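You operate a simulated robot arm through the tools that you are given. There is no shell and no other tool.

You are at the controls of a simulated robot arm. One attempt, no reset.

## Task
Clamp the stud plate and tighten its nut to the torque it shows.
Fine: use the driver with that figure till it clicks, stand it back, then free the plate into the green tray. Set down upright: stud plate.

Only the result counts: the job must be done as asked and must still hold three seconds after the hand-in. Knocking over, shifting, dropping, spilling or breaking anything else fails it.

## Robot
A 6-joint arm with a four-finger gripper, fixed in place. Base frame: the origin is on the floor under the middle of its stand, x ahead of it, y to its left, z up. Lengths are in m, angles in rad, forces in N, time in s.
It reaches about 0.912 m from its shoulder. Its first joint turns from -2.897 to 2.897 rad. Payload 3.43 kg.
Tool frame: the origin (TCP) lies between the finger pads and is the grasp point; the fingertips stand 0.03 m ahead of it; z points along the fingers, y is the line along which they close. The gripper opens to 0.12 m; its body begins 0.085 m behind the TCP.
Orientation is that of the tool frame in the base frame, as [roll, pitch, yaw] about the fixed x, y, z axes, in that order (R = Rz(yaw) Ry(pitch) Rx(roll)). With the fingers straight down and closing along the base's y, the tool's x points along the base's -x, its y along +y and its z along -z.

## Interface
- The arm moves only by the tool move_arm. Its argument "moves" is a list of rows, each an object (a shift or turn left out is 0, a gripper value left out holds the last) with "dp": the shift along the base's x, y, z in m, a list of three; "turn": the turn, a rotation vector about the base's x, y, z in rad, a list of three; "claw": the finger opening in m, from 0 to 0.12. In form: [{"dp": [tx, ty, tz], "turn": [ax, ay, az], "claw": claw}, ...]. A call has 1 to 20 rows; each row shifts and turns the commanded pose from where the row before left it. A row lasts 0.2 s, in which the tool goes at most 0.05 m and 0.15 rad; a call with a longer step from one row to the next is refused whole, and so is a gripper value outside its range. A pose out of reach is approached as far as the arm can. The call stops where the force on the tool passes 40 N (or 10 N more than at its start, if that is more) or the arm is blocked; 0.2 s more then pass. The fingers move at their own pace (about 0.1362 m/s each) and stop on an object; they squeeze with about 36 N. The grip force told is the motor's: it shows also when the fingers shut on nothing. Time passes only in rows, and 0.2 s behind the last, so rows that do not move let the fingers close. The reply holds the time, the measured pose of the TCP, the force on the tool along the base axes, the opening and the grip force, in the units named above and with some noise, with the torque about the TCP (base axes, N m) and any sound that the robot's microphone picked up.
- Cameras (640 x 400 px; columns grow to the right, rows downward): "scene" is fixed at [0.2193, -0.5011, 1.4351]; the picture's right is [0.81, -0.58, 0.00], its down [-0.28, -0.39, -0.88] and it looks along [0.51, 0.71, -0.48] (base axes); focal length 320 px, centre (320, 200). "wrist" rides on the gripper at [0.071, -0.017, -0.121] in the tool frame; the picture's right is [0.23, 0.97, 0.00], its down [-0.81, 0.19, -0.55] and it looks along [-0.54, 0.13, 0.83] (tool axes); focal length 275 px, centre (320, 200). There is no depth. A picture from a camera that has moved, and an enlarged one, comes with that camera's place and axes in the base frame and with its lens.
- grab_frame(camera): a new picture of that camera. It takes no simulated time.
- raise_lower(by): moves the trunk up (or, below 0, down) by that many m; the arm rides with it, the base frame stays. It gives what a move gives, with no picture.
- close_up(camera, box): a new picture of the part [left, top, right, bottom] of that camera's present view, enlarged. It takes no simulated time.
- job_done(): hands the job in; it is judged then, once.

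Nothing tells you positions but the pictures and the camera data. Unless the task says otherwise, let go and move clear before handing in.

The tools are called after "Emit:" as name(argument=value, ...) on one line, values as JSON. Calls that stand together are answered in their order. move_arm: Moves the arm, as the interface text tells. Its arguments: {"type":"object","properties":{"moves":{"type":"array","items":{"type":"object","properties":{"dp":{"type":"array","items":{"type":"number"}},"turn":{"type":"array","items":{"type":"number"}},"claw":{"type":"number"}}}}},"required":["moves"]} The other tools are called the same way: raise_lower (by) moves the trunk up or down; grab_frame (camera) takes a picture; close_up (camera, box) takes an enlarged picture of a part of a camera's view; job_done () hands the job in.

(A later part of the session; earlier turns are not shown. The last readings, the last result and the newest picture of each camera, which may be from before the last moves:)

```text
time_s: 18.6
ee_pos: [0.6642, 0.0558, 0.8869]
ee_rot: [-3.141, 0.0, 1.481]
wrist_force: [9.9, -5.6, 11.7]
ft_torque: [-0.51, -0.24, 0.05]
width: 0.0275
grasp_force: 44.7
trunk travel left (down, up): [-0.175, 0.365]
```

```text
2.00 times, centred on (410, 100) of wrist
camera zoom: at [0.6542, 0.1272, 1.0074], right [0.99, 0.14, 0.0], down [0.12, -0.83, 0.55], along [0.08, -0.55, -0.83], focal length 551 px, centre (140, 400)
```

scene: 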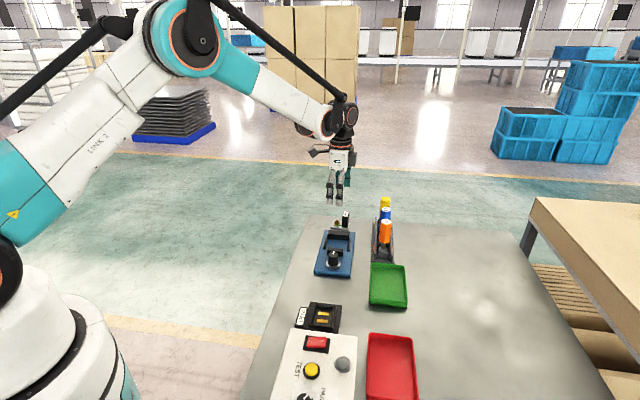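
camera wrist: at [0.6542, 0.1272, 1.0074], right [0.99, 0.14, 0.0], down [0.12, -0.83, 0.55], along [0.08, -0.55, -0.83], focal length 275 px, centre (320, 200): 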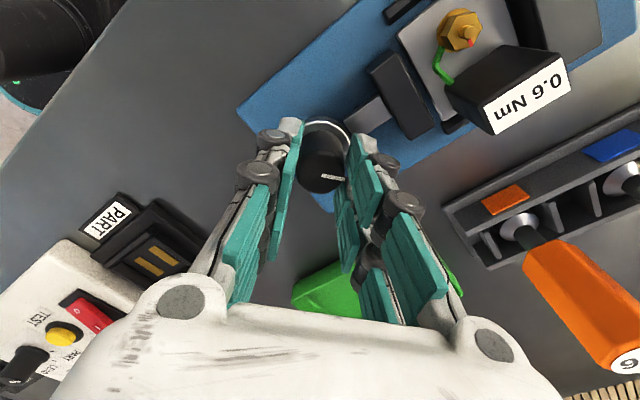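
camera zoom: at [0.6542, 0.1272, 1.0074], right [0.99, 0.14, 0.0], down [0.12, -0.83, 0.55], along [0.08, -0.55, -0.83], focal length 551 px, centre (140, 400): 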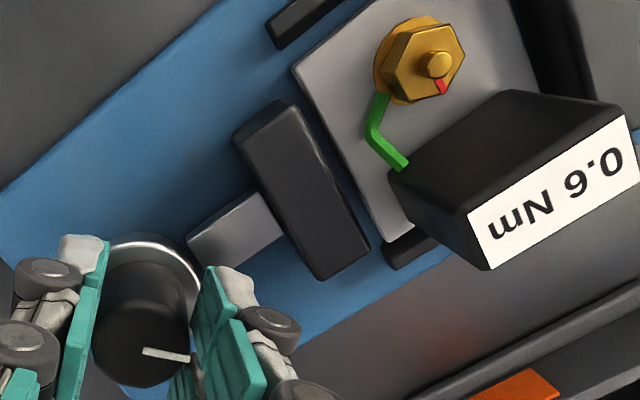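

The jaw has moved about 7 mm toward the plate, so clockwise clamps. I keep turning and watch the torque.

Emit:
move_arm(moves=[{"turn": [0, 0, -0.12]}, {"turn": [0, 0, -0.12]}, {"turn": [0, 0, -0.12]}, {"turn": [0, 0, -0.12]}])

Emit:
close_up(camera="wrist", box=[280, 0, 540, 200])

Emit:
close_up(camera="scene", box=[300, 205, 370, 275])

```text
time_s: 19.6
ee_pos: [0.6642, 0.0561, 0.8868]
ee_rot: [3.14, -0.001, 1.0]
wrist_force: [7.8, -1.9, 19.5]
ft_torque: [0.08, -0.36, 0.03]
width: 0.0275
grasp_force: 45.1
trunk travel left (down, up): [-0.175, 0.365]
```

```text
2.00 times, centred on (410, 100) of wrist
camera zoom: at [0.6888, 0.1239, 1.0074], right [0.94, -0.33, 0.0], down [-0.28, -0.79, 0.55], along [-0.18, -0.52, -0.83], focal length 551 px, centre (140, 400)
```

zoom: 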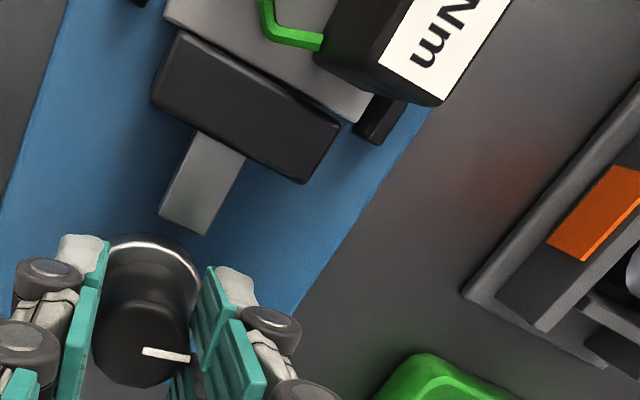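

```text
5.71 times, centred on (335, 240) of scene
camera zoom: at [0.2193, -0.5011, 1.4351], right [0.81, -0.58, 0.0], down [-0.28, -0.39, -0.88], along [0.51, 0.71, -0.48], focal length 1831 px, centre (234, -29)
```

zoom: 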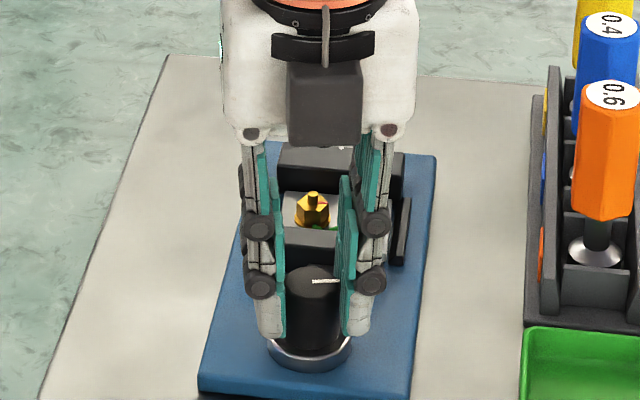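

The jaw is nearly at the plate after about 79° of turning. I continue in small steps and watch for resistance or a sound.

Emit:
move_arm(moves=[{"turn": [0, 0, -0.06], "dp": [0, 0, 0.0005]}, {"turn": [0, 0, -0.06]}, {"turn": [0, 0, -0.06]}])

Emit:
close_up(camera="wrist", box=[220, 0, 480, 200])

Emit:
close_up(camera="scene", box=[300, 205, 370, 275])

```text
time_s: 20.4
ee_pos: [0.6654, 0.0555, 0.8869]
ee_rot: [3.142, -0.001, 0.821]
wrist_force: [10.2, -1.0, 15.9]
ft_torque: [0.11, -0.34, -0.01]
width: 0.0275
grasp_force: 45.2
trunk travel left (down, up): [-0.175, 0.365]
```

```text
2.00 times, centred on (350, 100) of wrist
camera zoom: at [0.7007, 0.1185, 1.0073], right [0.87, -0.5, 0.0], down [-0.41, -0.72, 0.55], along [-0.27, -0.48, -0.83], focal length 551 px, centre (260, 400)
```

zoom: 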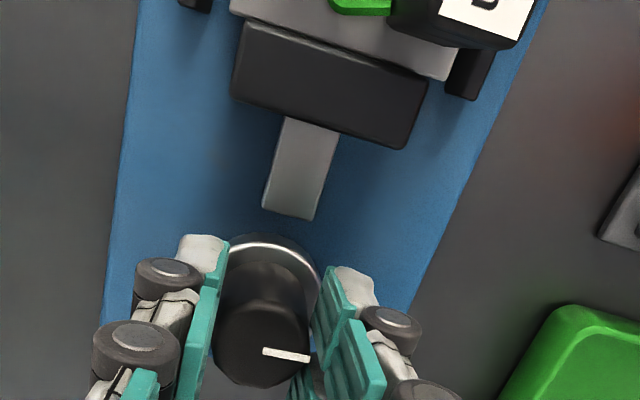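

```text
5.71 times, centred on (335, 240) of scene
camera zoom: at [0.2193, -0.5011, 1.4351], right [0.81, -0.58, 0.0], down [-0.28, -0.39, -0.88], along [0.51, 0.71, -0.48], focal length 1831 px, centre (234, -29)
```

zoom: 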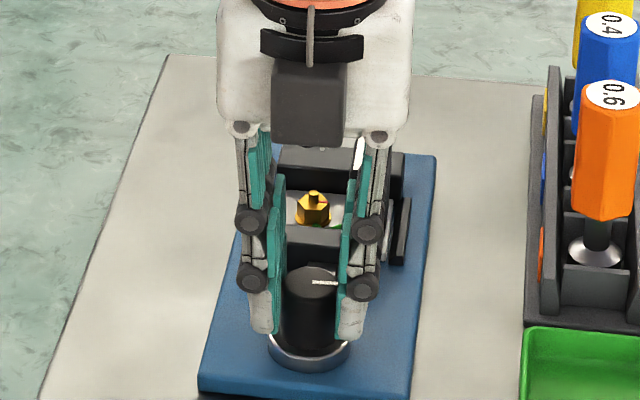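

Emit:
close_up(camera="wrist", box=[310, 0, 450, 80])

Emit:
close_up(camera="scene", box=[320, 220, 360, 260])

```text
4.57 times, centred on (380, 40) of wrist
camera zoom: at [0.7007, 0.1185, 1.0073], right [0.87, -0.5, 0.0], down [-0.41, -0.72, 0.55], along [-0.27, -0.48, -0.83], focal length 1258 px, centre (46, 931)
```

zoom: 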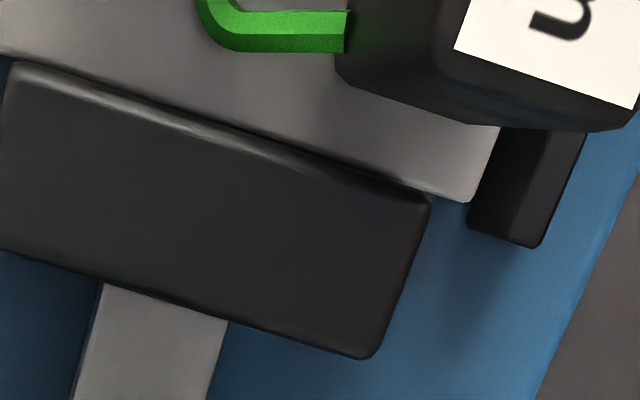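

```text
10.00 times, centred on (340, 240) of scene
camera zoom: at [0.2193, -0.5011, 1.4351], right [0.81, -0.58, 0.0], down [-0.28, -0.39, -0.88], along [0.51, 0.71, -0.48], focal length 3205 px, centre (120, -200)
```

zoom: 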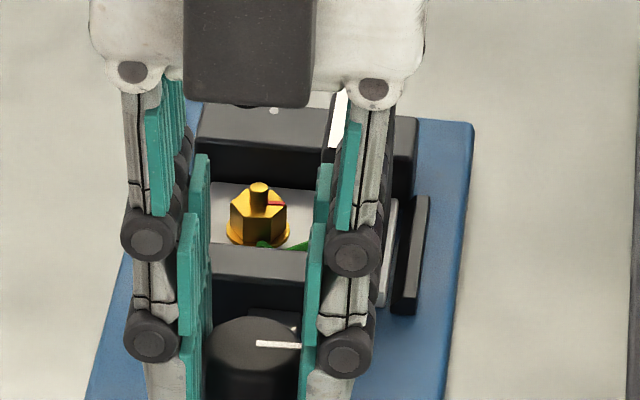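

The jaw is within about 1.5 mm of the plate edge. I keep turning slowly until it resists.

Emit:
move_arm(moves=[{"turn": [0, 0, -0.06]}, {"turn": [0, 0, -0.06]}, {"turn": [0, 0, -0.06]}])

Emit:
close_up(camera="wrist", box=[220, 0, 480, 200])

```text
time_s: 21.2
ee_pos: [0.6639, 0.0573, 0.8865]
ee_rot: [3.14, 0.001, 0.639]
wrist_force: [3.5, -2.9, 10.1]
ft_torque: [0.39, -0.75, 0.03]
width: 0.0275
grasp_force: 45.6
trunk travel left (down, up): [-0.175, 0.365]
```

```text
2.00 times, centred on (350, 100) of wrist
camera zoom: at [0.7116, 0.111, 1.0073], right [0.77, -0.64, 0.0], down [-0.54, -0.64, 0.55], along [-0.36, -0.42, -0.83], focal length 551 px, centre (260, 400)
```

zoom: 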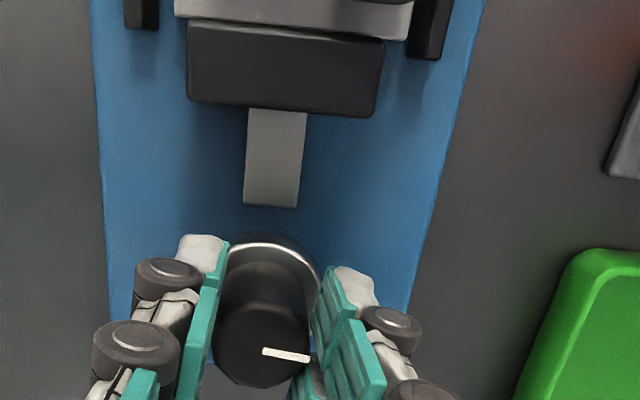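

Emit:
move_arm(moves=[{"turn": [0, 0, -0.06]}, {"turn": [0, 0, -0.06]}, {"turn": [0, 0, -0.06]}])

Emit:
close_up(camera="wrist", box=[220, 0, 480, 200])

Emit:
close_up(camera="scene", box=[320, 220, 360, 260])

```text
time_s: 22.0
ee_pos: [0.6654, 0.0554, 0.8877]
ee_rot: [3.141, 0.001, 0.463]
wrist_force: [10.2, -0.9, 7.4]
ft_torque: [0.03, -0.3, 0.6]
width: 0.0273
grasp_force: 44.9
trunk travel left (down, up): [-0.175, 0.365]
```

```text
2.00 times, centred on (350, 100) of wrist
camera zoom: at [0.7211, 0.1019, 1.0072], right [0.64, -0.77, 0.0], down [-0.64, -0.53, 0.55], along [-0.43, -0.35, -0.83], focal length 551 px, centre (260, 400)
```

zoom: 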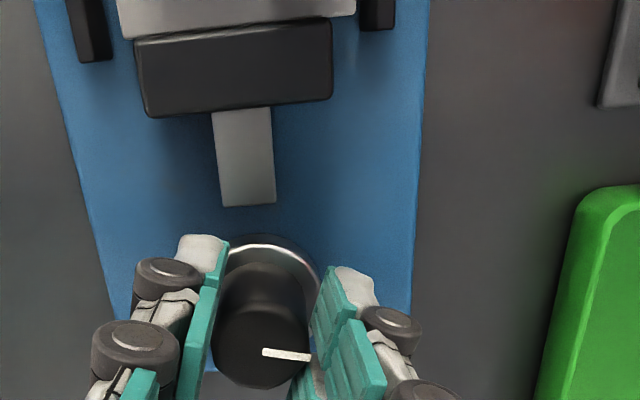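

```text
10.00 times, centred on (340, 240) of scene
camera zoom: at [0.2193, -0.5011, 1.4351], right [0.81, -0.58, 0.0], down [-0.28, -0.39, -0.88], along [0.51, 0.71, -0.48], focal length 3205 px, centre (120, -200)
```

zoom: 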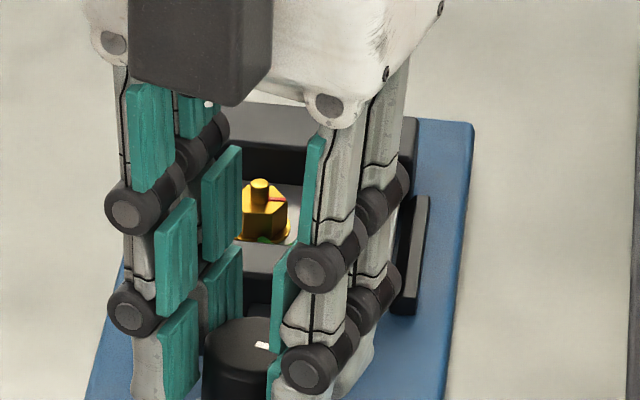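

The torque has risen to 0.6 N·m, so the jaw now presses the plate. I tighten a little more in small steps and check for slip.

Emit:
move_arm(moves=[{"turn": [0, 0, -0.04]}, {"turn": [0, 0, -0.04]}, {"turn": [0, 0, 0]}])

Emit:
close_up(camera="wrist", box=[220, 0, 480, 200])

```text
time_s: 22.8
ee_pos: [0.6639, 0.0567, 0.8851]
ee_rot: [-3.141, 0.002, 0.38]
wrist_force: [1.7, 3.1, -7.9]
ft_torque: [0.21, -0.11, 0.63]
width: 0.0279
grasp_force: 45.1
trunk travel left (down, up): [-0.175, 0.365]
```

```text
2.00 times, centred on (350, 100) of wrist
camera zoom: at [0.7249, 0.0973, 1.007], right [0.58, -0.82, 0.0], down [-0.68, -0.48, 0.55], along [-0.45, -0.32, -0.83], focal length 551 px, centre (260, 400)
```

zoom: 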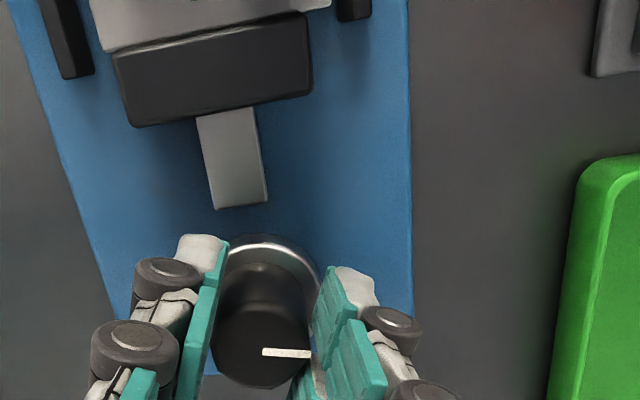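

The knob is tight: the torque holds at 0.63 N·m and the mark just began to slip in the grip. I release it, lift off and check that the clamp stays closed.

Emit:
move_arm(moves=[{"turn": [0, 0, 0.03]}, {"claw": 0.06}, {"claw": 0.06}, {"dp": [0, 0, 0.03], "claw": 0.06}, {"dp": [0, 0, 0.04], "claw": 0.06}, {"dp": [0, 0, 0.04], "claw": 0.06}])

Emit:
grab_frame(camera="wrist")

Emit:
close_up(camera="scene", box=[300, 205, 370, 275])

```text
time_s: 24.2
ee_pos: [0.6657, 0.0568, 0.9991]
ee_rot: [-3.141, 0.001, 0.411]
wrist_force: [0.3, 0.3, -0.2]
ft_torque: [-0.02, 0.0, 0.0]
width: 0.06
grasp_force: 0.1
trunk travel left (down, up): [-0.175, 0.365]
```

```text
taken
camera wrist: at [0.7247, 0.099, 1.12], right [0.6, -0.8, 0.0], down [-0.67, -0.5, 0.55], along [-0.44, -0.33, -0.83], focal length 275 px, centre (320, 200)
```

wrist: 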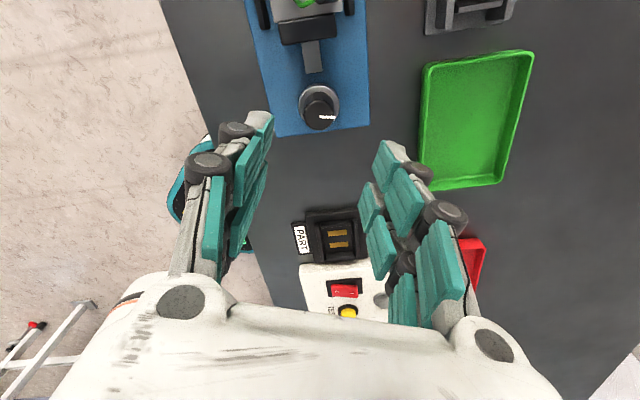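

```text
5.71 times, centred on (335, 240) of scene
camera zoom: at [0.2193, -0.5011, 1.4351], right [0.81, -0.58, 0.0], down [-0.28, -0.39, -0.88], along [0.51, 0.71, -0.48], focal length 1831 px, centre (234, -29)
```

zoom: 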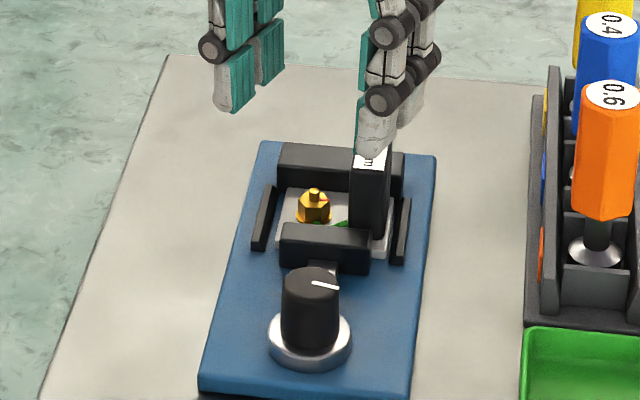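

The clamp holds. Now I unwind the wrist by about 3.53 rad counter-clockwise while moving above the orange 0.6 driver, which leaves plenty of clockwise range for tightening.

Emit:
move_arm(moves=[{"dp": [0, 0, 0.02], "turn": [0, 0, 0.147], "claw": 0.08}, {"dp": [0, 0, 0.02], "turn": [0, 0, 0.147]}, {"dp": [0.005, 0, 0], "turn": [0, 0, 0.147]}, {"dp": [0.01, 0, 0], "turn": [0, 0, 0.147]}, {"dp": [0.01, 0, 0], "turn": [0, 0, 0.147]}, {"dp": [0.01, 0, 0], "turn": [0, 0, 0.147]}, {"dp": [0.01, 0, 0], "turn": [0, 0, 0.147]}, {"dp": [0.01, 0, 0], "turn": [0, 0, 0.147]}, {"dp": [0.01, 0, 0], "turn": [0, 0, 0.147]}, {"dp": [0.01, 0, 0], "turn": [0, 0, 0.147]}, {"dp": [0.01, 0, 0], "turn": [0, 0, 0.147]}, {"dp": [0.01, 0, 0], "turn": [0, 0, 0.147]}])

Emit:
move_arm(moves=[{"dp": [0.01, -0.005, 0], "turn": [0, 0, 0.147]}, {"dp": [0.01, -0.005, 0], "turn": [0, 0, 0.147]}, {"dp": [0.01, -0.005, 0], "turn": [0, 0, 0.147]}, {"dp": [0.01, -0.005, 0], "turn": [0, 0, 0.147]}, {"dp": [0.01, -0.005, 0], "turn": [0, 0, 0.147]}, {"dp": [0, -0.01, 0], "turn": [0, 0, 0.147]}, {"dp": [0, -0.005, 0], "turn": [0, 0, 0.147]}, {"dp": [0, 0, 0], "turn": [0, 0, 0.147]}, {"dp": [0, 0, 0], "turn": [0, 0, 0.147]}, {"dp": [0, 0, 0], "turn": [0, 0, 0.147]}, {"dp": [0, 0, 0], "turn": [0, 0, 0.147]}, {"dp": [0, 0, 0], "turn": [0, 0, 0.147]}])

Emit:
grab_frame(camera="wrist")

Emit:
grab_frame(camera="scene")

```text
time_s: 26.8
ee_pos: [0.7613, 0.0563, 1.037]
ee_rot: [-3.14, 0.0, 2.177]
wrist_force: [-0.3, 0.9, -0.2]
ft_torque: [-0.01, 0.01, -0.01]
width: 0.0802
grasp_force: 0.0
trunk travel left (down, up): [-0.175, 0.365]
```

```text
time_s: 29.4
ee_pos: [0.8108, 0.0162, 1.0363]
ee_rot: [3.141, 0.0, -2.344]
wrist_force: [0.2, 0.3, -0.4]
ft_torque: [0.01, 0.0, -0.01]
width: 0.0803
grasp_force: 0.2
trunk travel left (down, up): [-0.175, 0.365]
```

```text
taken
camera wrist: at [0.7727, -0.0483, 1.1576], right [-0.86, 0.51, 0.0], down [0.43, 0.71, 0.55], along [0.28, 0.47, -0.83], focal length 275 px, centre (320, 200)
```

wrist: 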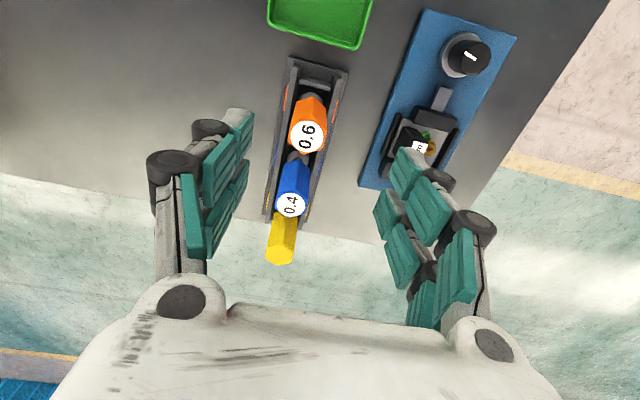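

```text
taken
```

scene: 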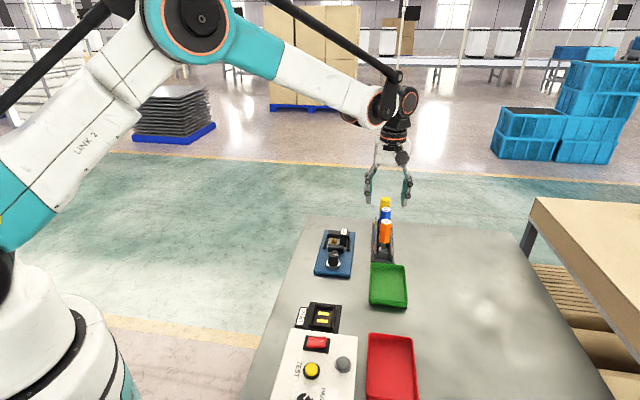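

Emit:
close_up(camera="wrist", box=[240, 40, 380, 280])

Emit:
close_up(camera="wrist", box=[270, 70, 350, 170])

Emit:
close_up(camera="scene", box=[350, 190, 420, 270])

```text
1.67 times, centred on (310, 160) of wrist
camera zoom: at [0.7727, -0.0483, 1.1576], right [-0.86, 0.51, 0.0], down [0.43, 0.71, 0.55], along [0.28, 0.47, -0.83], focal length 459 px, centre (337, 267)
```

zoom: 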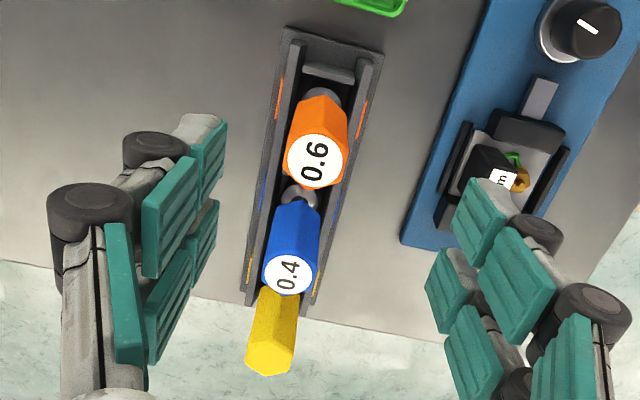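

```text
4.00 times, centred on (310, 120) of wrist
camera zoom: at [0.7727, -0.0483, 1.1576], right [-0.86, 0.51, 0.0], down [0.43, 0.71, 0.55], along [0.28, 0.47, -0.83], focal length 1101 px, centre (360, 520)
```

zoom: 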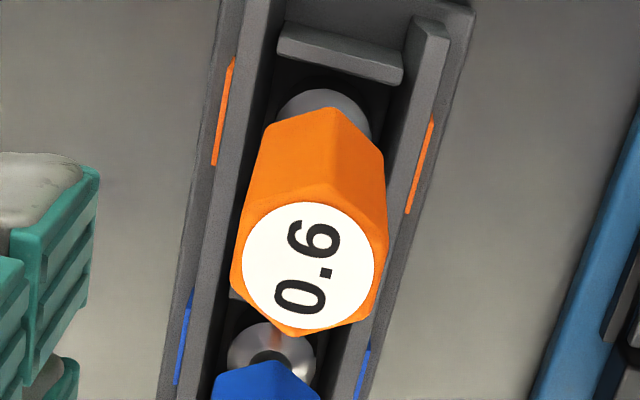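

```text
5.00 times, centred on (385, 230) of scene
camera zoom: at [0.2193, -0.5011, 1.4351], right [0.81, -0.58, 0.0], down [-0.28, -0.39, -0.88], along [0.51, 0.71, -0.48], focal length 1602 px, centre (-5, 50)
```

zoom: 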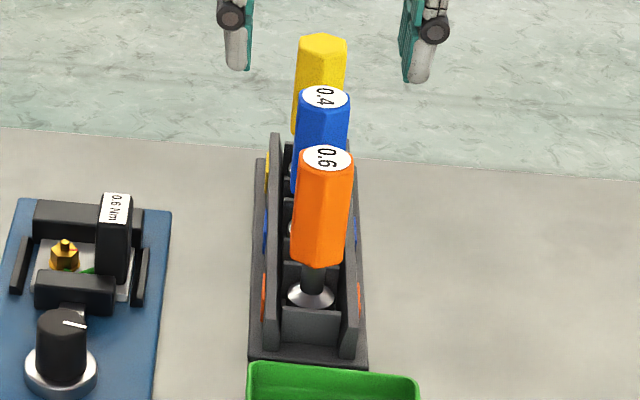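

The orange driver's axis is near (0.8233, 0.0165), its label clearly reads 0.6, and the handle is about 31 mm wide. I centre over it and descend with the fingers on the ±v sides, clear of the blue driver.

Emit:
move_arm(moves=[{"dp": [0.0132, 0.0022, 0], "claw": 0.08}, {"dp": [0, 0, -0.02], "claw": 0.08}, {"dp": [0, 0, 0], "claw": 0.08}])

Emit:
grab_frame(camera="wrist")

Emit:
close_up(camera="scene", box=[350, 170, 420, 270])

```text
time_s: 30.2
ee_pos: [0.8224, 0.019, 1.0175]
ee_rot: [-3.141, 0.0, -2.345]
wrist_force: [0.6, -0.4, -0.1]
ft_torque: [-0.03, -0.04, -0.01]
width: 0.0801
grasp_force: 0.1
trunk travel left (down, up): [-0.175, 0.365]
```

```text
taken
camera wrist: at [0.7847, -0.0457, 1.1378], right [-0.86, 0.52, 0.0], down [0.43, 0.71, 0.55], along [0.28, 0.47, -0.83], focal length 275 px, centre (320, 200)
```

wrist: 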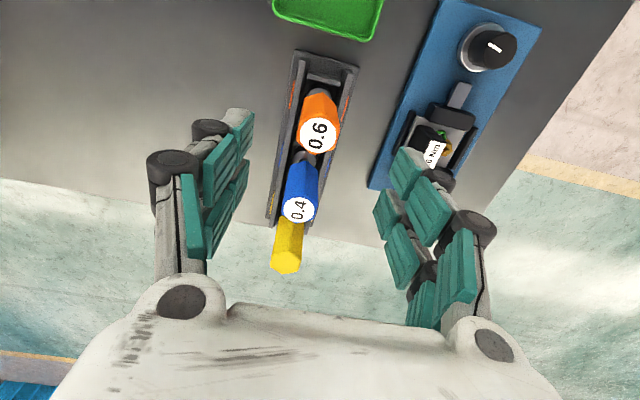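

```text
4.00 times, centred on (385, 220) of scene
camera zoom: at [0.2193, -0.5011, 1.4351], right [0.81, -0.58, 0.0], down [-0.28, -0.39, -0.88], along [0.51, 0.71, -0.48], focal length 1282 px, centre (60, 120)
```

zoom: 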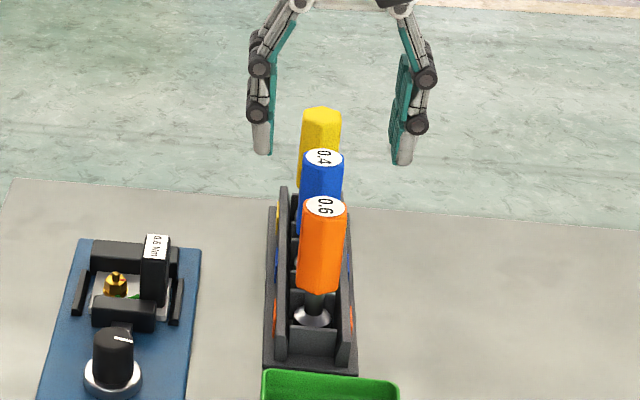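

The axis lines up within about 1.5 mm. I correct that and descend to z≈0.92 around the handle.

Emit:
move_arm(moves=[{"dp": [0.001, -0.001, -0.03], "claw": 0.075}, {"dp": [0, 0, -0.03], "claw": 0.075}, {"dp": [0, 0, -0.025], "claw": 0.075}, {"dp": [0, 0, -0.012], "claw": 0.075}, {"dp": [0, 0, 0], "claw": 0.075}])

Emit:
grab_frame(camera="wrist")

Emit:
close_up(camera="scene", box=[350, 170, 420, 270])

```text
time_s: 31.4
ee_pos: [0.8234, 0.017, 0.9181]
ee_rot: [3.14, 0.0, -2.345]
wrist_force: [0.0, -0.1, -0.7]
ft_torque: [0.02, 0.07, 0.02]
width: 0.0752
grasp_force: 0.1
trunk travel left (down, up): [-0.175, 0.365]
```

```text
taken
camera wrist: at [0.7855, -0.0473, 1.0393], right [-0.86, 0.52, 0.0], down [0.43, 0.71, 0.55], along [0.29, 0.47, -0.83], focal length 275 px, centre (320, 200)
```

wrist: 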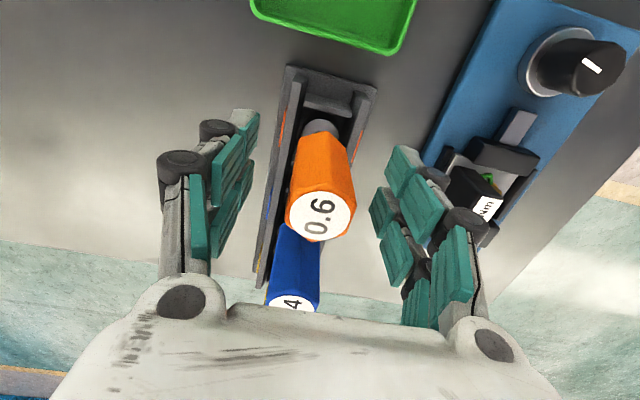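

```text
4.00 times, centred on (385, 220) of scene
camera zoom: at [0.2193, -0.5011, 1.4351], right [0.81, -0.58, 0.0], down [-0.28, -0.39, -0.88], along [0.51, 0.71, -0.48], focal length 1282 px, centre (60, 120)
```

zoom: 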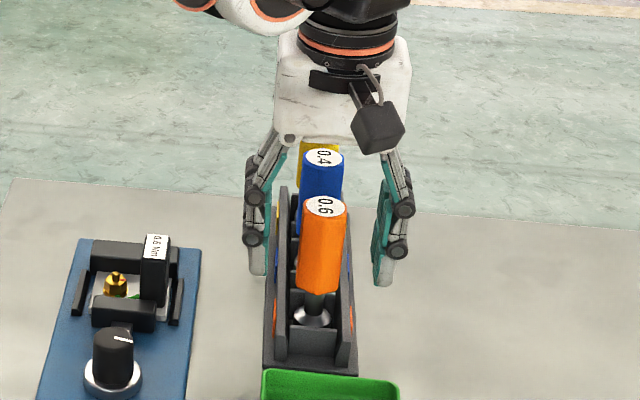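

The handle is centred between the fingers. I close on it.

Emit:
move_arm(moves=[{"claw": 0.01}, {"claw": 0.01}, {"claw": 0.01}])

Emit:
grab_frame(camera="wrist")

Emit:
close_up(camera="scene", box=[350, 190, 420, 270])

```text
time_s: 32.2
ee_pos: [0.8217, 0.0174, 0.9179]
ee_rot: [3.141, 0.0, -2.345]
wrist_force: [-1.2, 0.1, 2.3]
ft_torque: [-0.01, 0.0, -0.04]
width: 0.0299
grasp_force: 36.2
trunk travel left (down, up): [-0.175, 0.365]
```

```text
taken
camera wrist: at [0.7853, -0.0473, 1.0398], right [-0.86, 0.52, 0.0], down [0.43, 0.71, 0.55], along [0.29, 0.47, -0.83], focal length 275 px, centre (320, 200)
```

wrist: 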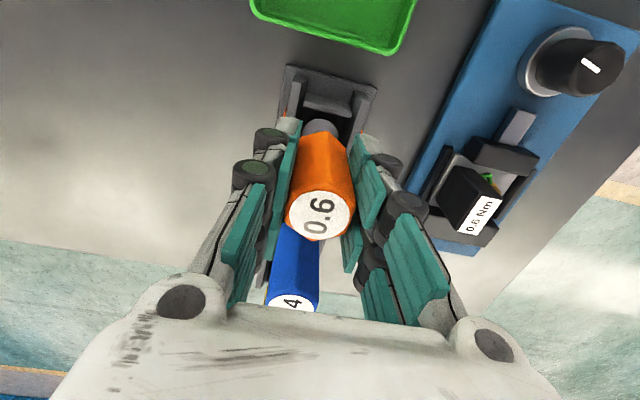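

```text
5.00 times, centred on (385, 230) of scene
camera zoom: at [0.2193, -0.5011, 1.4351], right [0.81, -0.58, 0.0], down [-0.28, -0.39, -0.88], along [0.51, 0.71, -0.48], focal length 1602 px, centre (-5, 50)
```

zoom: 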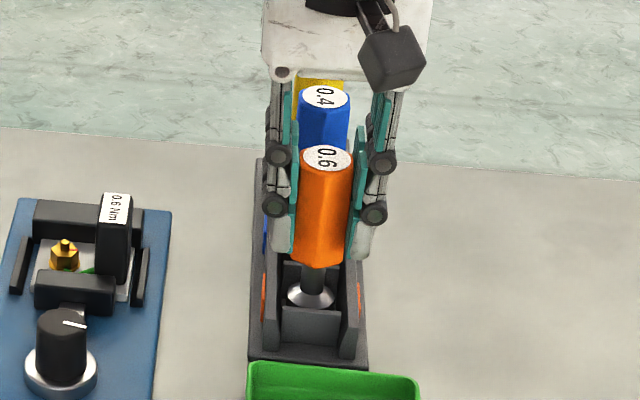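

The driver is held with a width of 0.030 at 36 N. I lift it straight up by 0.09 m.

Emit:
move_arm(moves=[{"dp": [0, 0, 0.02]}, {"dp": [0, 0, 0.03]}, {"dp": [0, 0, 0.04]}, {"dp": [0, 0, 0]}])

Emit:
grab_frame(camera="wrist")

Emit:
close_up(camera="scene", box=[340, 150, 420, 260])

```text
time_s: 33.2
ee_pos: [0.8203, 0.0187, 1.0105]
ee_rot: [-3.141, -0.001, -2.346]
wrist_force: [-0.6, 0.1, -1.3]
ft_torque: [0.01, -0.01, 0.02]
width: 0.0299
grasp_force: 36.0
trunk travel left (down, up): [-0.175, 0.365]
```

```text
taken
camera wrist: at [0.784, -0.0458, 1.131], right [-0.86, 0.52, 0.0], down [0.43, 0.71, 0.55], along [0.29, 0.47, -0.83], focal length 275 px, centre (320, 200)
```

wrist: 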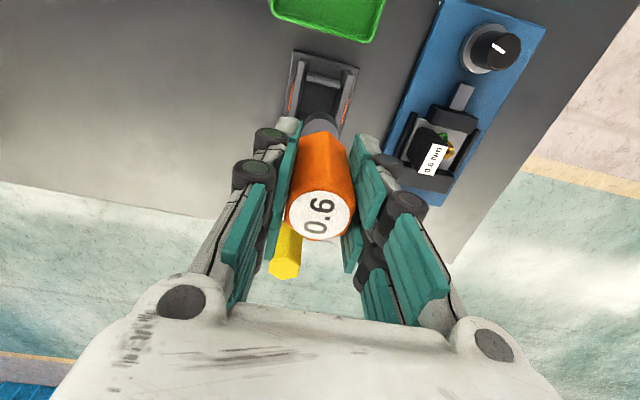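

```text
3.64 times, centred on (380, 205) of scene
camera zoom: at [0.2193, -0.5011, 1.4351], right [0.81, -0.58, 0.0], down [-0.28, -0.39, -0.88], along [0.51, 0.71, -0.48], focal length 1165 px, centre (102, 182)
```

zoom: 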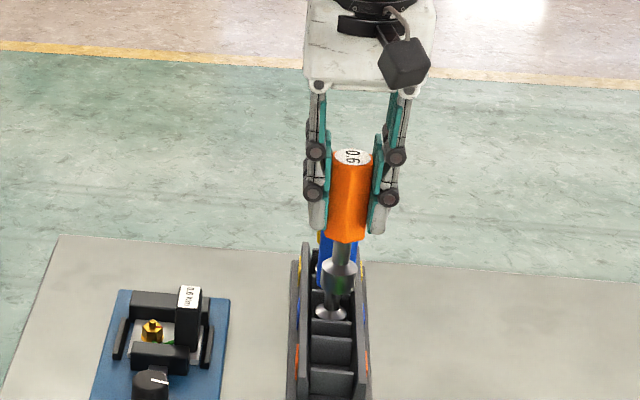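

The driver is free of the rack, and its tip is about 0.0955 m below the TCP. From the scene view I place the clamped nut near (0.7272, 0.135). I carry the driver there, high above the tower.

Emit:
move_arm(moves=[{"dp": [0, 0, 0.03]}, {"dp": [-0.0235, 0.0296, 0]}, {"dp": [-0.0235, 0.0296, 0]}, {"dp": [-0.0235, 0.0296, 0]}, {"dp": [-0.0236, 0.0297, 0]}, {"dp": [0, 0, 0]}])

Emit:
grab_frame(camera="wrist")

Emit:
close_up(camera="wrist", box=[240, 40, 400, 150])

Emit:
close_up(camera="scene", box=[300, 150, 380, 270])

```text
time_s: 34.6
ee_pos: [0.7296, 0.1383, 1.0397]
ee_rot: [-3.141, 0.001, -2.346]
wrist_force: [-0.4, -0.2, -1.0]
ft_torque: [0.0, 0.02, -0.01]
width: 0.0298
grasp_force: 35.9
trunk travel left (down, up): [-0.175, 0.365]
```

```text
taken
camera wrist: at [0.6915, 0.0729, 1.1602], right [-0.86, 0.52, 0.0], down [0.43, 0.71, 0.55], along [0.29, 0.47, -0.83], focal length 275 px, centre (320, 200)
```

wrist: 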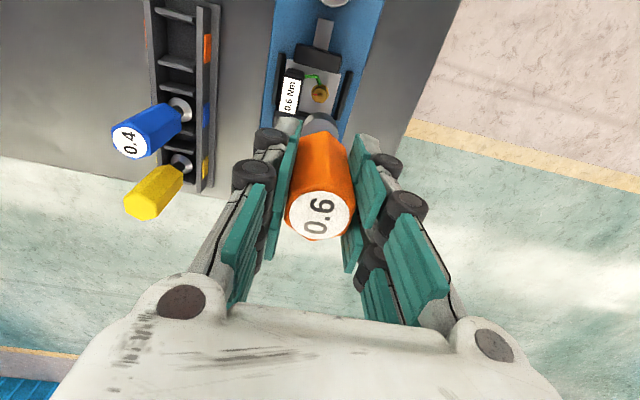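

```text
3.64 times, centred on (320, 95) of wrist
camera zoom: at [0.6915, 0.0729, 1.1602], right [-0.86, 0.52, 0.0], down [0.43, 0.71, 0.55], along [0.29, 0.47, -0.83], focal length 1001 px, centre (320, 582)
```

zoom: 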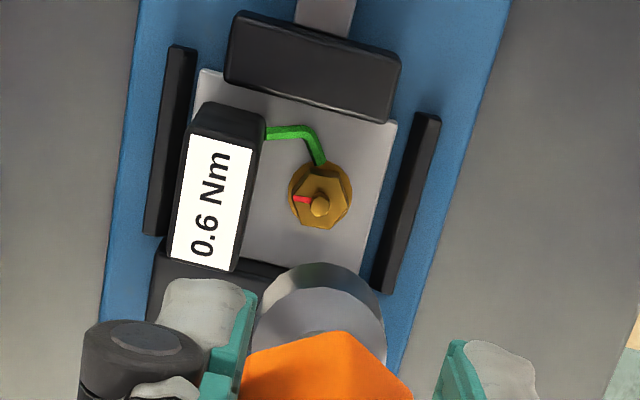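

```text
3.33 times, centred on (340, 210) of scene
camera zoom: at [0.2193, -0.5011, 1.4351], right [0.81, -0.58, 0.0], down [-0.28, -0.39, -0.88], along [0.51, 0.71, -0.48], focal length 1068 px, centre (253, 167)
```

zoom: 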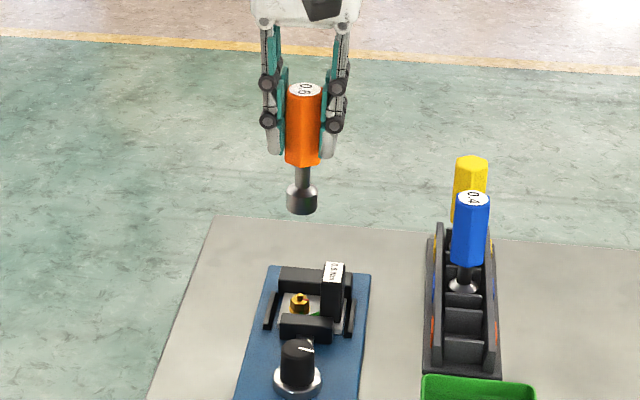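

The nut sits about 1.5 mm to tool +x of the driver axis. I correct that and lower the tip to just above the stud for a final check.

Emit:
move_arm(moves=[{"dp": [-0.0011, -0.0011, -0.03]}, {"dp": [0, 0, -0.025]}, {"dp": [0, 0, -0.015]}, {"dp": [0, 0, 0]}])

Emit:
close_up(camera="wrist", box=[240, 40, 400, 150])

Emit:
close_up(camera="scene", box=[310, 190, 370, 250])

```text
time_s: 35.6
ee_pos: [0.7285, 0.1357, 0.9701]
ee_rot: [-3.142, 0.001, -2.345]
wrist_force: [0.8, -0.3, -2.6]
ft_torque: [-0.02, 0.0, 0.01]
width: 0.0299
grasp_force: 35.9
trunk travel left (down, up): [-0.175, 0.365]
```

```text
3.64 times, centred on (320, 95) of wrist
camera zoom: at [0.6907, 0.0711, 1.091], right [-0.86, 0.52, 0.0], down [0.43, 0.71, 0.55], along [0.28, 0.47, -0.83], focal length 1001 px, centre (320, 582)
```

zoom: 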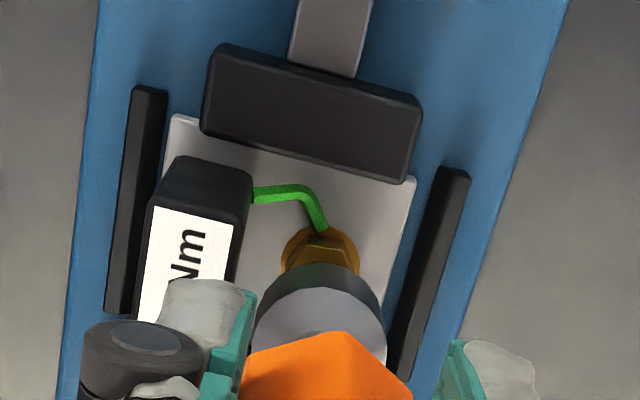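

```text
6.67 times, centred on (340, 220) of scene
camera zoom: at [0.2193, -0.5011, 1.4351], right [0.81, -0.58, 0.0], down [-0.28, -0.39, -0.88], along [0.51, 0.71, -0.48], focal length 2136 px, centre (187, 67)
```

zoom: 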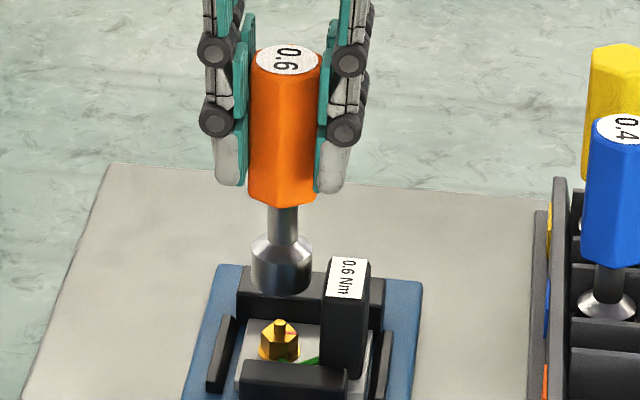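

The socket is centred over the nut in both views. I lower it gently and watch for contact.

Emit:
move_arm(moves=[{"dp": [0, 0, -0.008]}, {"dp": [0, 0, -0.006]}, {"dp": [0, 0, -0.003]}, {"dp": [0, 0, -0.002]}, {"dp": [0, 0, 0]}])

Emit:
close_up(camera="scene", box=[310, 190, 370, 250])

Emit:
close_up(camera="wrist", box=[240, 40, 400, 150])

```text
time_s: 36.8
ee_pos: [0.7293, 0.1344, 0.9502]
ee_rot: [3.141, 0.001, -2.346]
wrist_force: [0.4, 0.2, -2.6]
ft_torque: [-0.02, 0.03, 0.03]
width: 0.0301
grasp_force: 35.6
trunk travel left (down, up): [-0.175, 0.365]
```

```text
6.67 times, centred on (340, 220) of scene
camera zoom: at [0.2193, -0.5011, 1.4351], right [0.81, -0.58, 0.0], down [-0.28, -0.39, -0.88], along [0.51, 0.71, -0.48], focal length 2136 px, centre (187, 67)
```

zoom: 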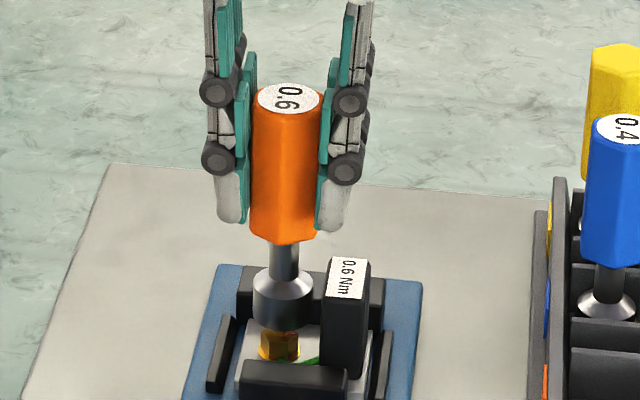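

```text
3.64 times, centred on (320, 95) of wrist
camera zoom: at [0.6912, 0.0702, 1.0719], right [-0.86, 0.52, 0.0], down [0.43, 0.71, 0.55], along [0.29, 0.47, -0.83], focal length 1001 px, centre (320, 582)
```

zoom: 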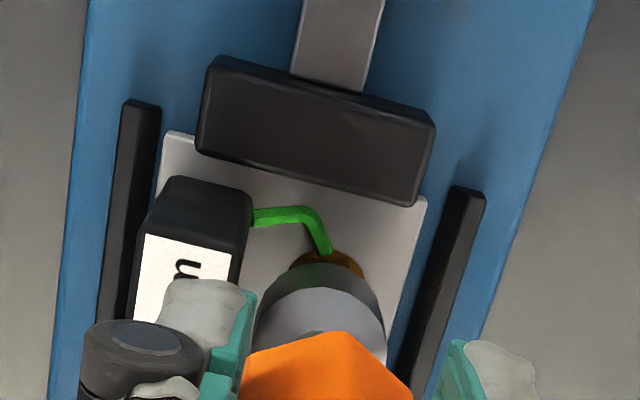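

The nut is about 1.4 mm to tool +y of the socket. I correct that and keep lowering in small steps.

Emit:
move_arm(moves=[{"dp": [-0.001, 0.001, 0]}, {"dp": [0, 0, -0.002]}, {"dp": [0, 0, -0.002]}, {"dp": [0, 0, 0]}])

Emit:
close_up(camera="scene", box=[310, 190, 370, 250])

Emit:
close_up(camera="wrist", box=[240, 40, 400, 150])

```text
time_s: 37.8
ee_pos: [0.7282, 0.1361, 0.9475]
ee_rot: [-3.141, -0.001, -2.347]
wrist_force: [-0.3, -0.3, -2.8]
ft_torque: [0.0, -0.03, 0.0]
width: 0.0298
grasp_force: 35.4
trunk travel left (down, up): [-0.175, 0.365]
```

```text
6.67 times, centred on (340, 220) of scene
camera zoom: at [0.2193, -0.5011, 1.4351], right [0.81, -0.58, 0.0], down [-0.28, -0.39, -0.88], along [0.51, 0.71, -0.48], focal length 2136 px, centre (187, 67)
```

zoom: 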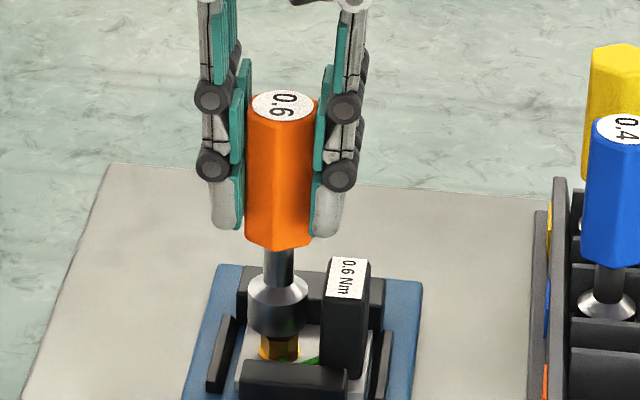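

```text
3.64 times, centred on (320, 95) of wrist
camera zoom: at [0.6902, 0.0726, 1.0677], right [-0.86, 0.52, 0.0], down [0.43, 0.71, 0.55], along [0.28, 0.47, -0.83], focal length 1001 px, centre (320, 582)
```

zoom: 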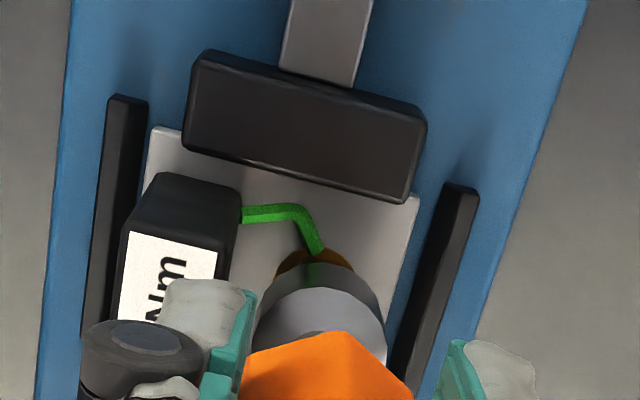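

Emit:
move_arm(moves=[{"dp": [0.0004, -0.0004, -0.002]}, {"dp": [0, 0, -0.002]}, {"dp": [0, 0, 0]}])

Emit:
close_up(camera="scene", box=[310, 190, 370, 250])

Emit:
close_up(camera="wrist", box=[240, 40, 400, 150])

```text
time_s: 38.6
ee_pos: [0.7283, 0.1355, 0.9422]
ee_rot: [-3.141, 0.0, -2.346]
wrist_force: [-0.2, -0.8, -2.4]
ft_torque: [0.0, -0.01, 0.0]
width: 0.0299
grasp_force: 36.2
trunk travel left (down, up): [-0.175, 0.365]
```

```text
6.67 times, centred on (340, 220) of scene
camera zoom: at [0.2193, -0.5011, 1.4351], right [0.81, -0.58, 0.0], down [-0.28, -0.39, -0.88], along [0.51, 0.71, -0.48], focal length 2136 px, centre (187, 67)
```

zoom: 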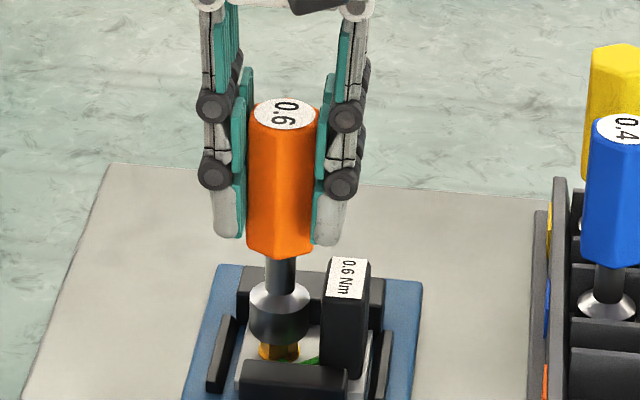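

```text
3.64 times, centred on (320, 95) of wrist
camera zoom: at [0.6906, 0.0718, 1.0636], right [-0.86, 0.52, 0.0], down [0.43, 0.71, 0.55], along [0.28, 0.47, -0.83], focal length 1001 px, centre (320, 582)
```

zoom: 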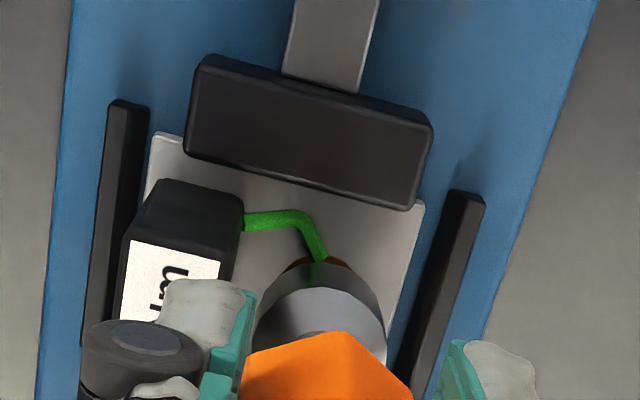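

No contact yet, and the nut is entering the socket. I continue down in small steps.

Emit:
move_arm(moves=[{"dp": [0, 0, -0.002]}, {"dp": [0, 0, -0.0015]}, {"dp": [0, 0, 0]}])

Emit:
close_up(camera="scene", box=[310, 190, 370, 250])

```text
time_s: 39.4
ee_pos: [0.728, 0.135, 0.9394]
ee_rot: [3.141, 0.0, -2.346]
wrist_force: [0.6, 0.7, -1.4]
ft_torque: [-0.01, 0.0, 0.01]
width: 0.0299
grasp_force: 35.8
trunk travel left (down, up): [-0.175, 0.365]
```

```text
6.67 times, centred on (340, 220) of scene
camera zoom: at [0.2193, -0.5011, 1.4351], right [0.81, -0.58, 0.0], down [-0.28, -0.39, -0.88], along [0.51, 0.71, -0.48], focal length 2136 px, centre (187, 67)
```

zoom: 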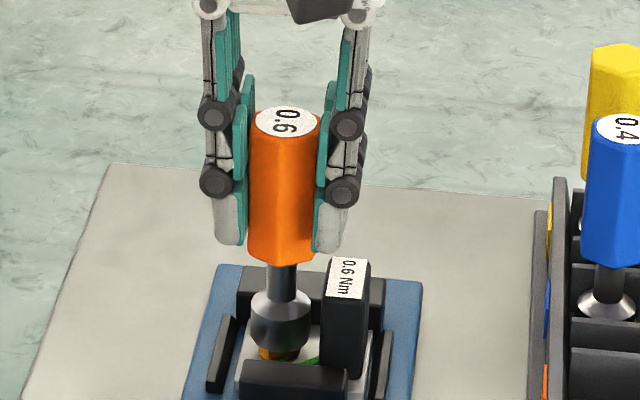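

Emit:
move_arm(moves=[{"dp": [0, 0, -0.0015]}, {"dp": [0, 0, -0.0015]}, {"dp": [0, 0, 0]}])

Emit:
close_up(camera="scene", box=[310, 190, 370, 250])

Emit:
close_up(camera="wrist", box=[240, 40, 400, 150])

```text
time_s: 40.2
ee_pos: [0.7277, 0.1366, 0.9362]
ee_rot: [-3.141, 0.0, -2.345]
wrist_force: [0.4, -0.3, -2.4]
ft_torque: [-0.01, -0.03, 0.0]
width: 0.0302
grasp_force: 36.2
trunk travel left (down, up): [-0.175, 0.365]
```

```text
6.67 times, centred on (340, 220) of scene
camera zoom: at [0.2193, -0.5011, 1.4351], right [0.81, -0.58, 0.0], down [-0.28, -0.39, -0.88], along [0.51, 0.71, -0.48], focal length 2136 px, centre (187, 67)
```

zoom: 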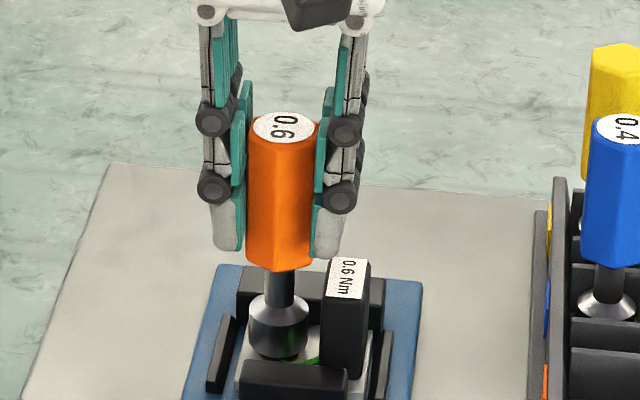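

```text
3.64 times, centred on (320, 95) of wrist
camera zoom: at [0.6902, 0.0716, 1.057], right [-0.86, 0.52, 0.0], down [0.43, 0.71, 0.55], along [0.28, 0.47, -0.83], focal length 1001 px, centre (320, 582)
```

zoom: 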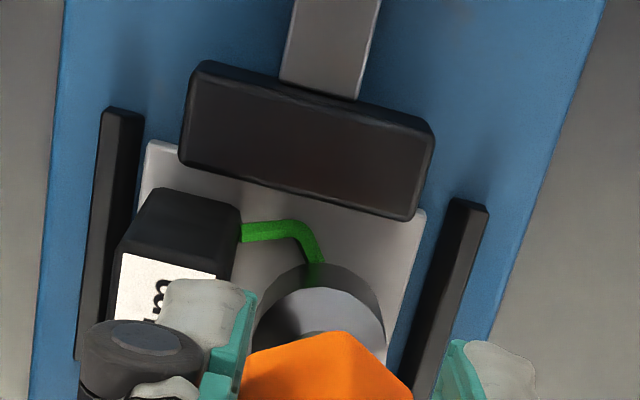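

The nut is now inside the socket. I lower until there is light contact.

Emit:
move_arm(moves=[{"dp": [0, 0, -0.001]}, {"dp": [0, 0, -0.001]}, {"dp": [0, 0, 0]}])

```text
time_s: 41.0
ee_pos: [0.7282, 0.1351, 0.9331]
ee_rot: [3.142, 0.001, -2.345]
wrist_force: [0.3, -0.3, -1.6]
ft_torque: [0.02, -0.01, 0.03]
width: 0.0297
grasp_force: 36.1
trunk travel left (down, up): [-0.175, 0.365]
```

Emit:
move_arm(moves=[{"dp": [0, 0, -0.001]}, {"dp": [0, 0, -0.001]}, {"dp": [0, 0, 0]}])

Emit:
close_up(camera="scene", box=[310, 190, 370, 250])

```text
time_s: 41.8
ee_pos: [0.7275, 0.1359, 0.9318]
ee_rot: [3.141, 0.0, -2.347]
wrist_force: [0.3, -0.2, -1.5]
ft_torque: [-0.02, 0.04, 0.0]
width: 0.0299
grasp_force: 36.6
trunk travel left (down, up): [-0.175, 0.365]
```

```text
6.67 times, centred on (340, 220) of scene
camera zoom: at [0.2193, -0.5011, 1.4351], right [0.81, -0.58, 0.0], down [-0.28, -0.39, -0.88], along [0.51, 0.71, -0.48], focal length 2136 px, centre (187, 67)
```

zoom: 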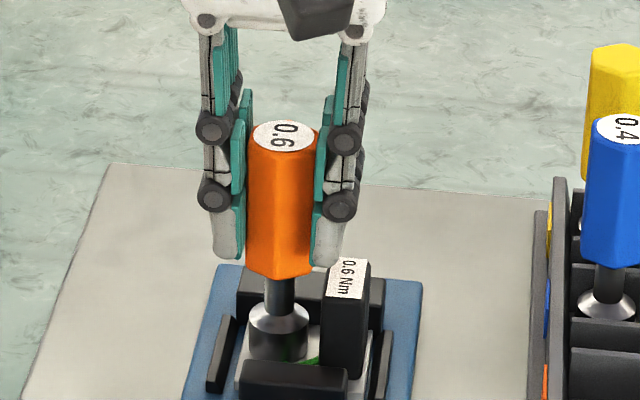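

Emit:
move_arm(moves=[{"dp": [0, 0, -0.001]}, {"dp": [0, 0, -0.001]}, {"dp": [0, 0, 0]}])

```text
time_s: 42.6
ee_pos: [0.7291, 0.1345, 0.9319]
ee_rot: [3.141, 0.002, -2.346]
wrist_force: [5.1, 3.1, 13.1]
ft_torque: [0.13, -0.39, 0.01]
width: 0.0301
grasp_force: 36.0
trunk travel left (down, up): [-0.175, 0.365]
```

It has contacted with about 13 N and is seated. I ease off slightly and start turning clockwise, listening for the click.

Emit:
move_arm(moves=[{"dp": [0, 0, 0.0007]}, {"turn": [0, 0, -0.1]}, {"turn": [0, 0, -0.1]}, {"turn": [0, 0, -0.1]}])

Emit:
close_up(camera="scene", box=[310, 190, 370, 250])

```text
time_s: 43.6
ee_pos: [0.7263, 0.1345, 0.9304]
ee_rot: [-3.141, 0.0, -2.648]
wrist_force: [-1.3, -1.5, 18.6]
ft_torque: [-0.18, 0.13, 0.16]
width: 0.0295
grasp_force: 35.8
trunk travel left (down, up): [-0.175, 0.365]
```

```text
6.67 times, centred on (340, 220) of scene
camera zoom: at [0.2193, -0.5011, 1.4351], right [0.81, -0.58, 0.0], down [-0.28, -0.39, -0.88], along [0.51, 0.71, -0.48], focal length 2136 px, centre (187, 67)
```

zoom: 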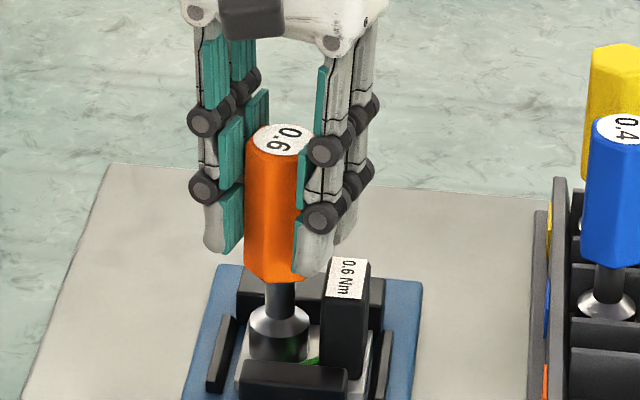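

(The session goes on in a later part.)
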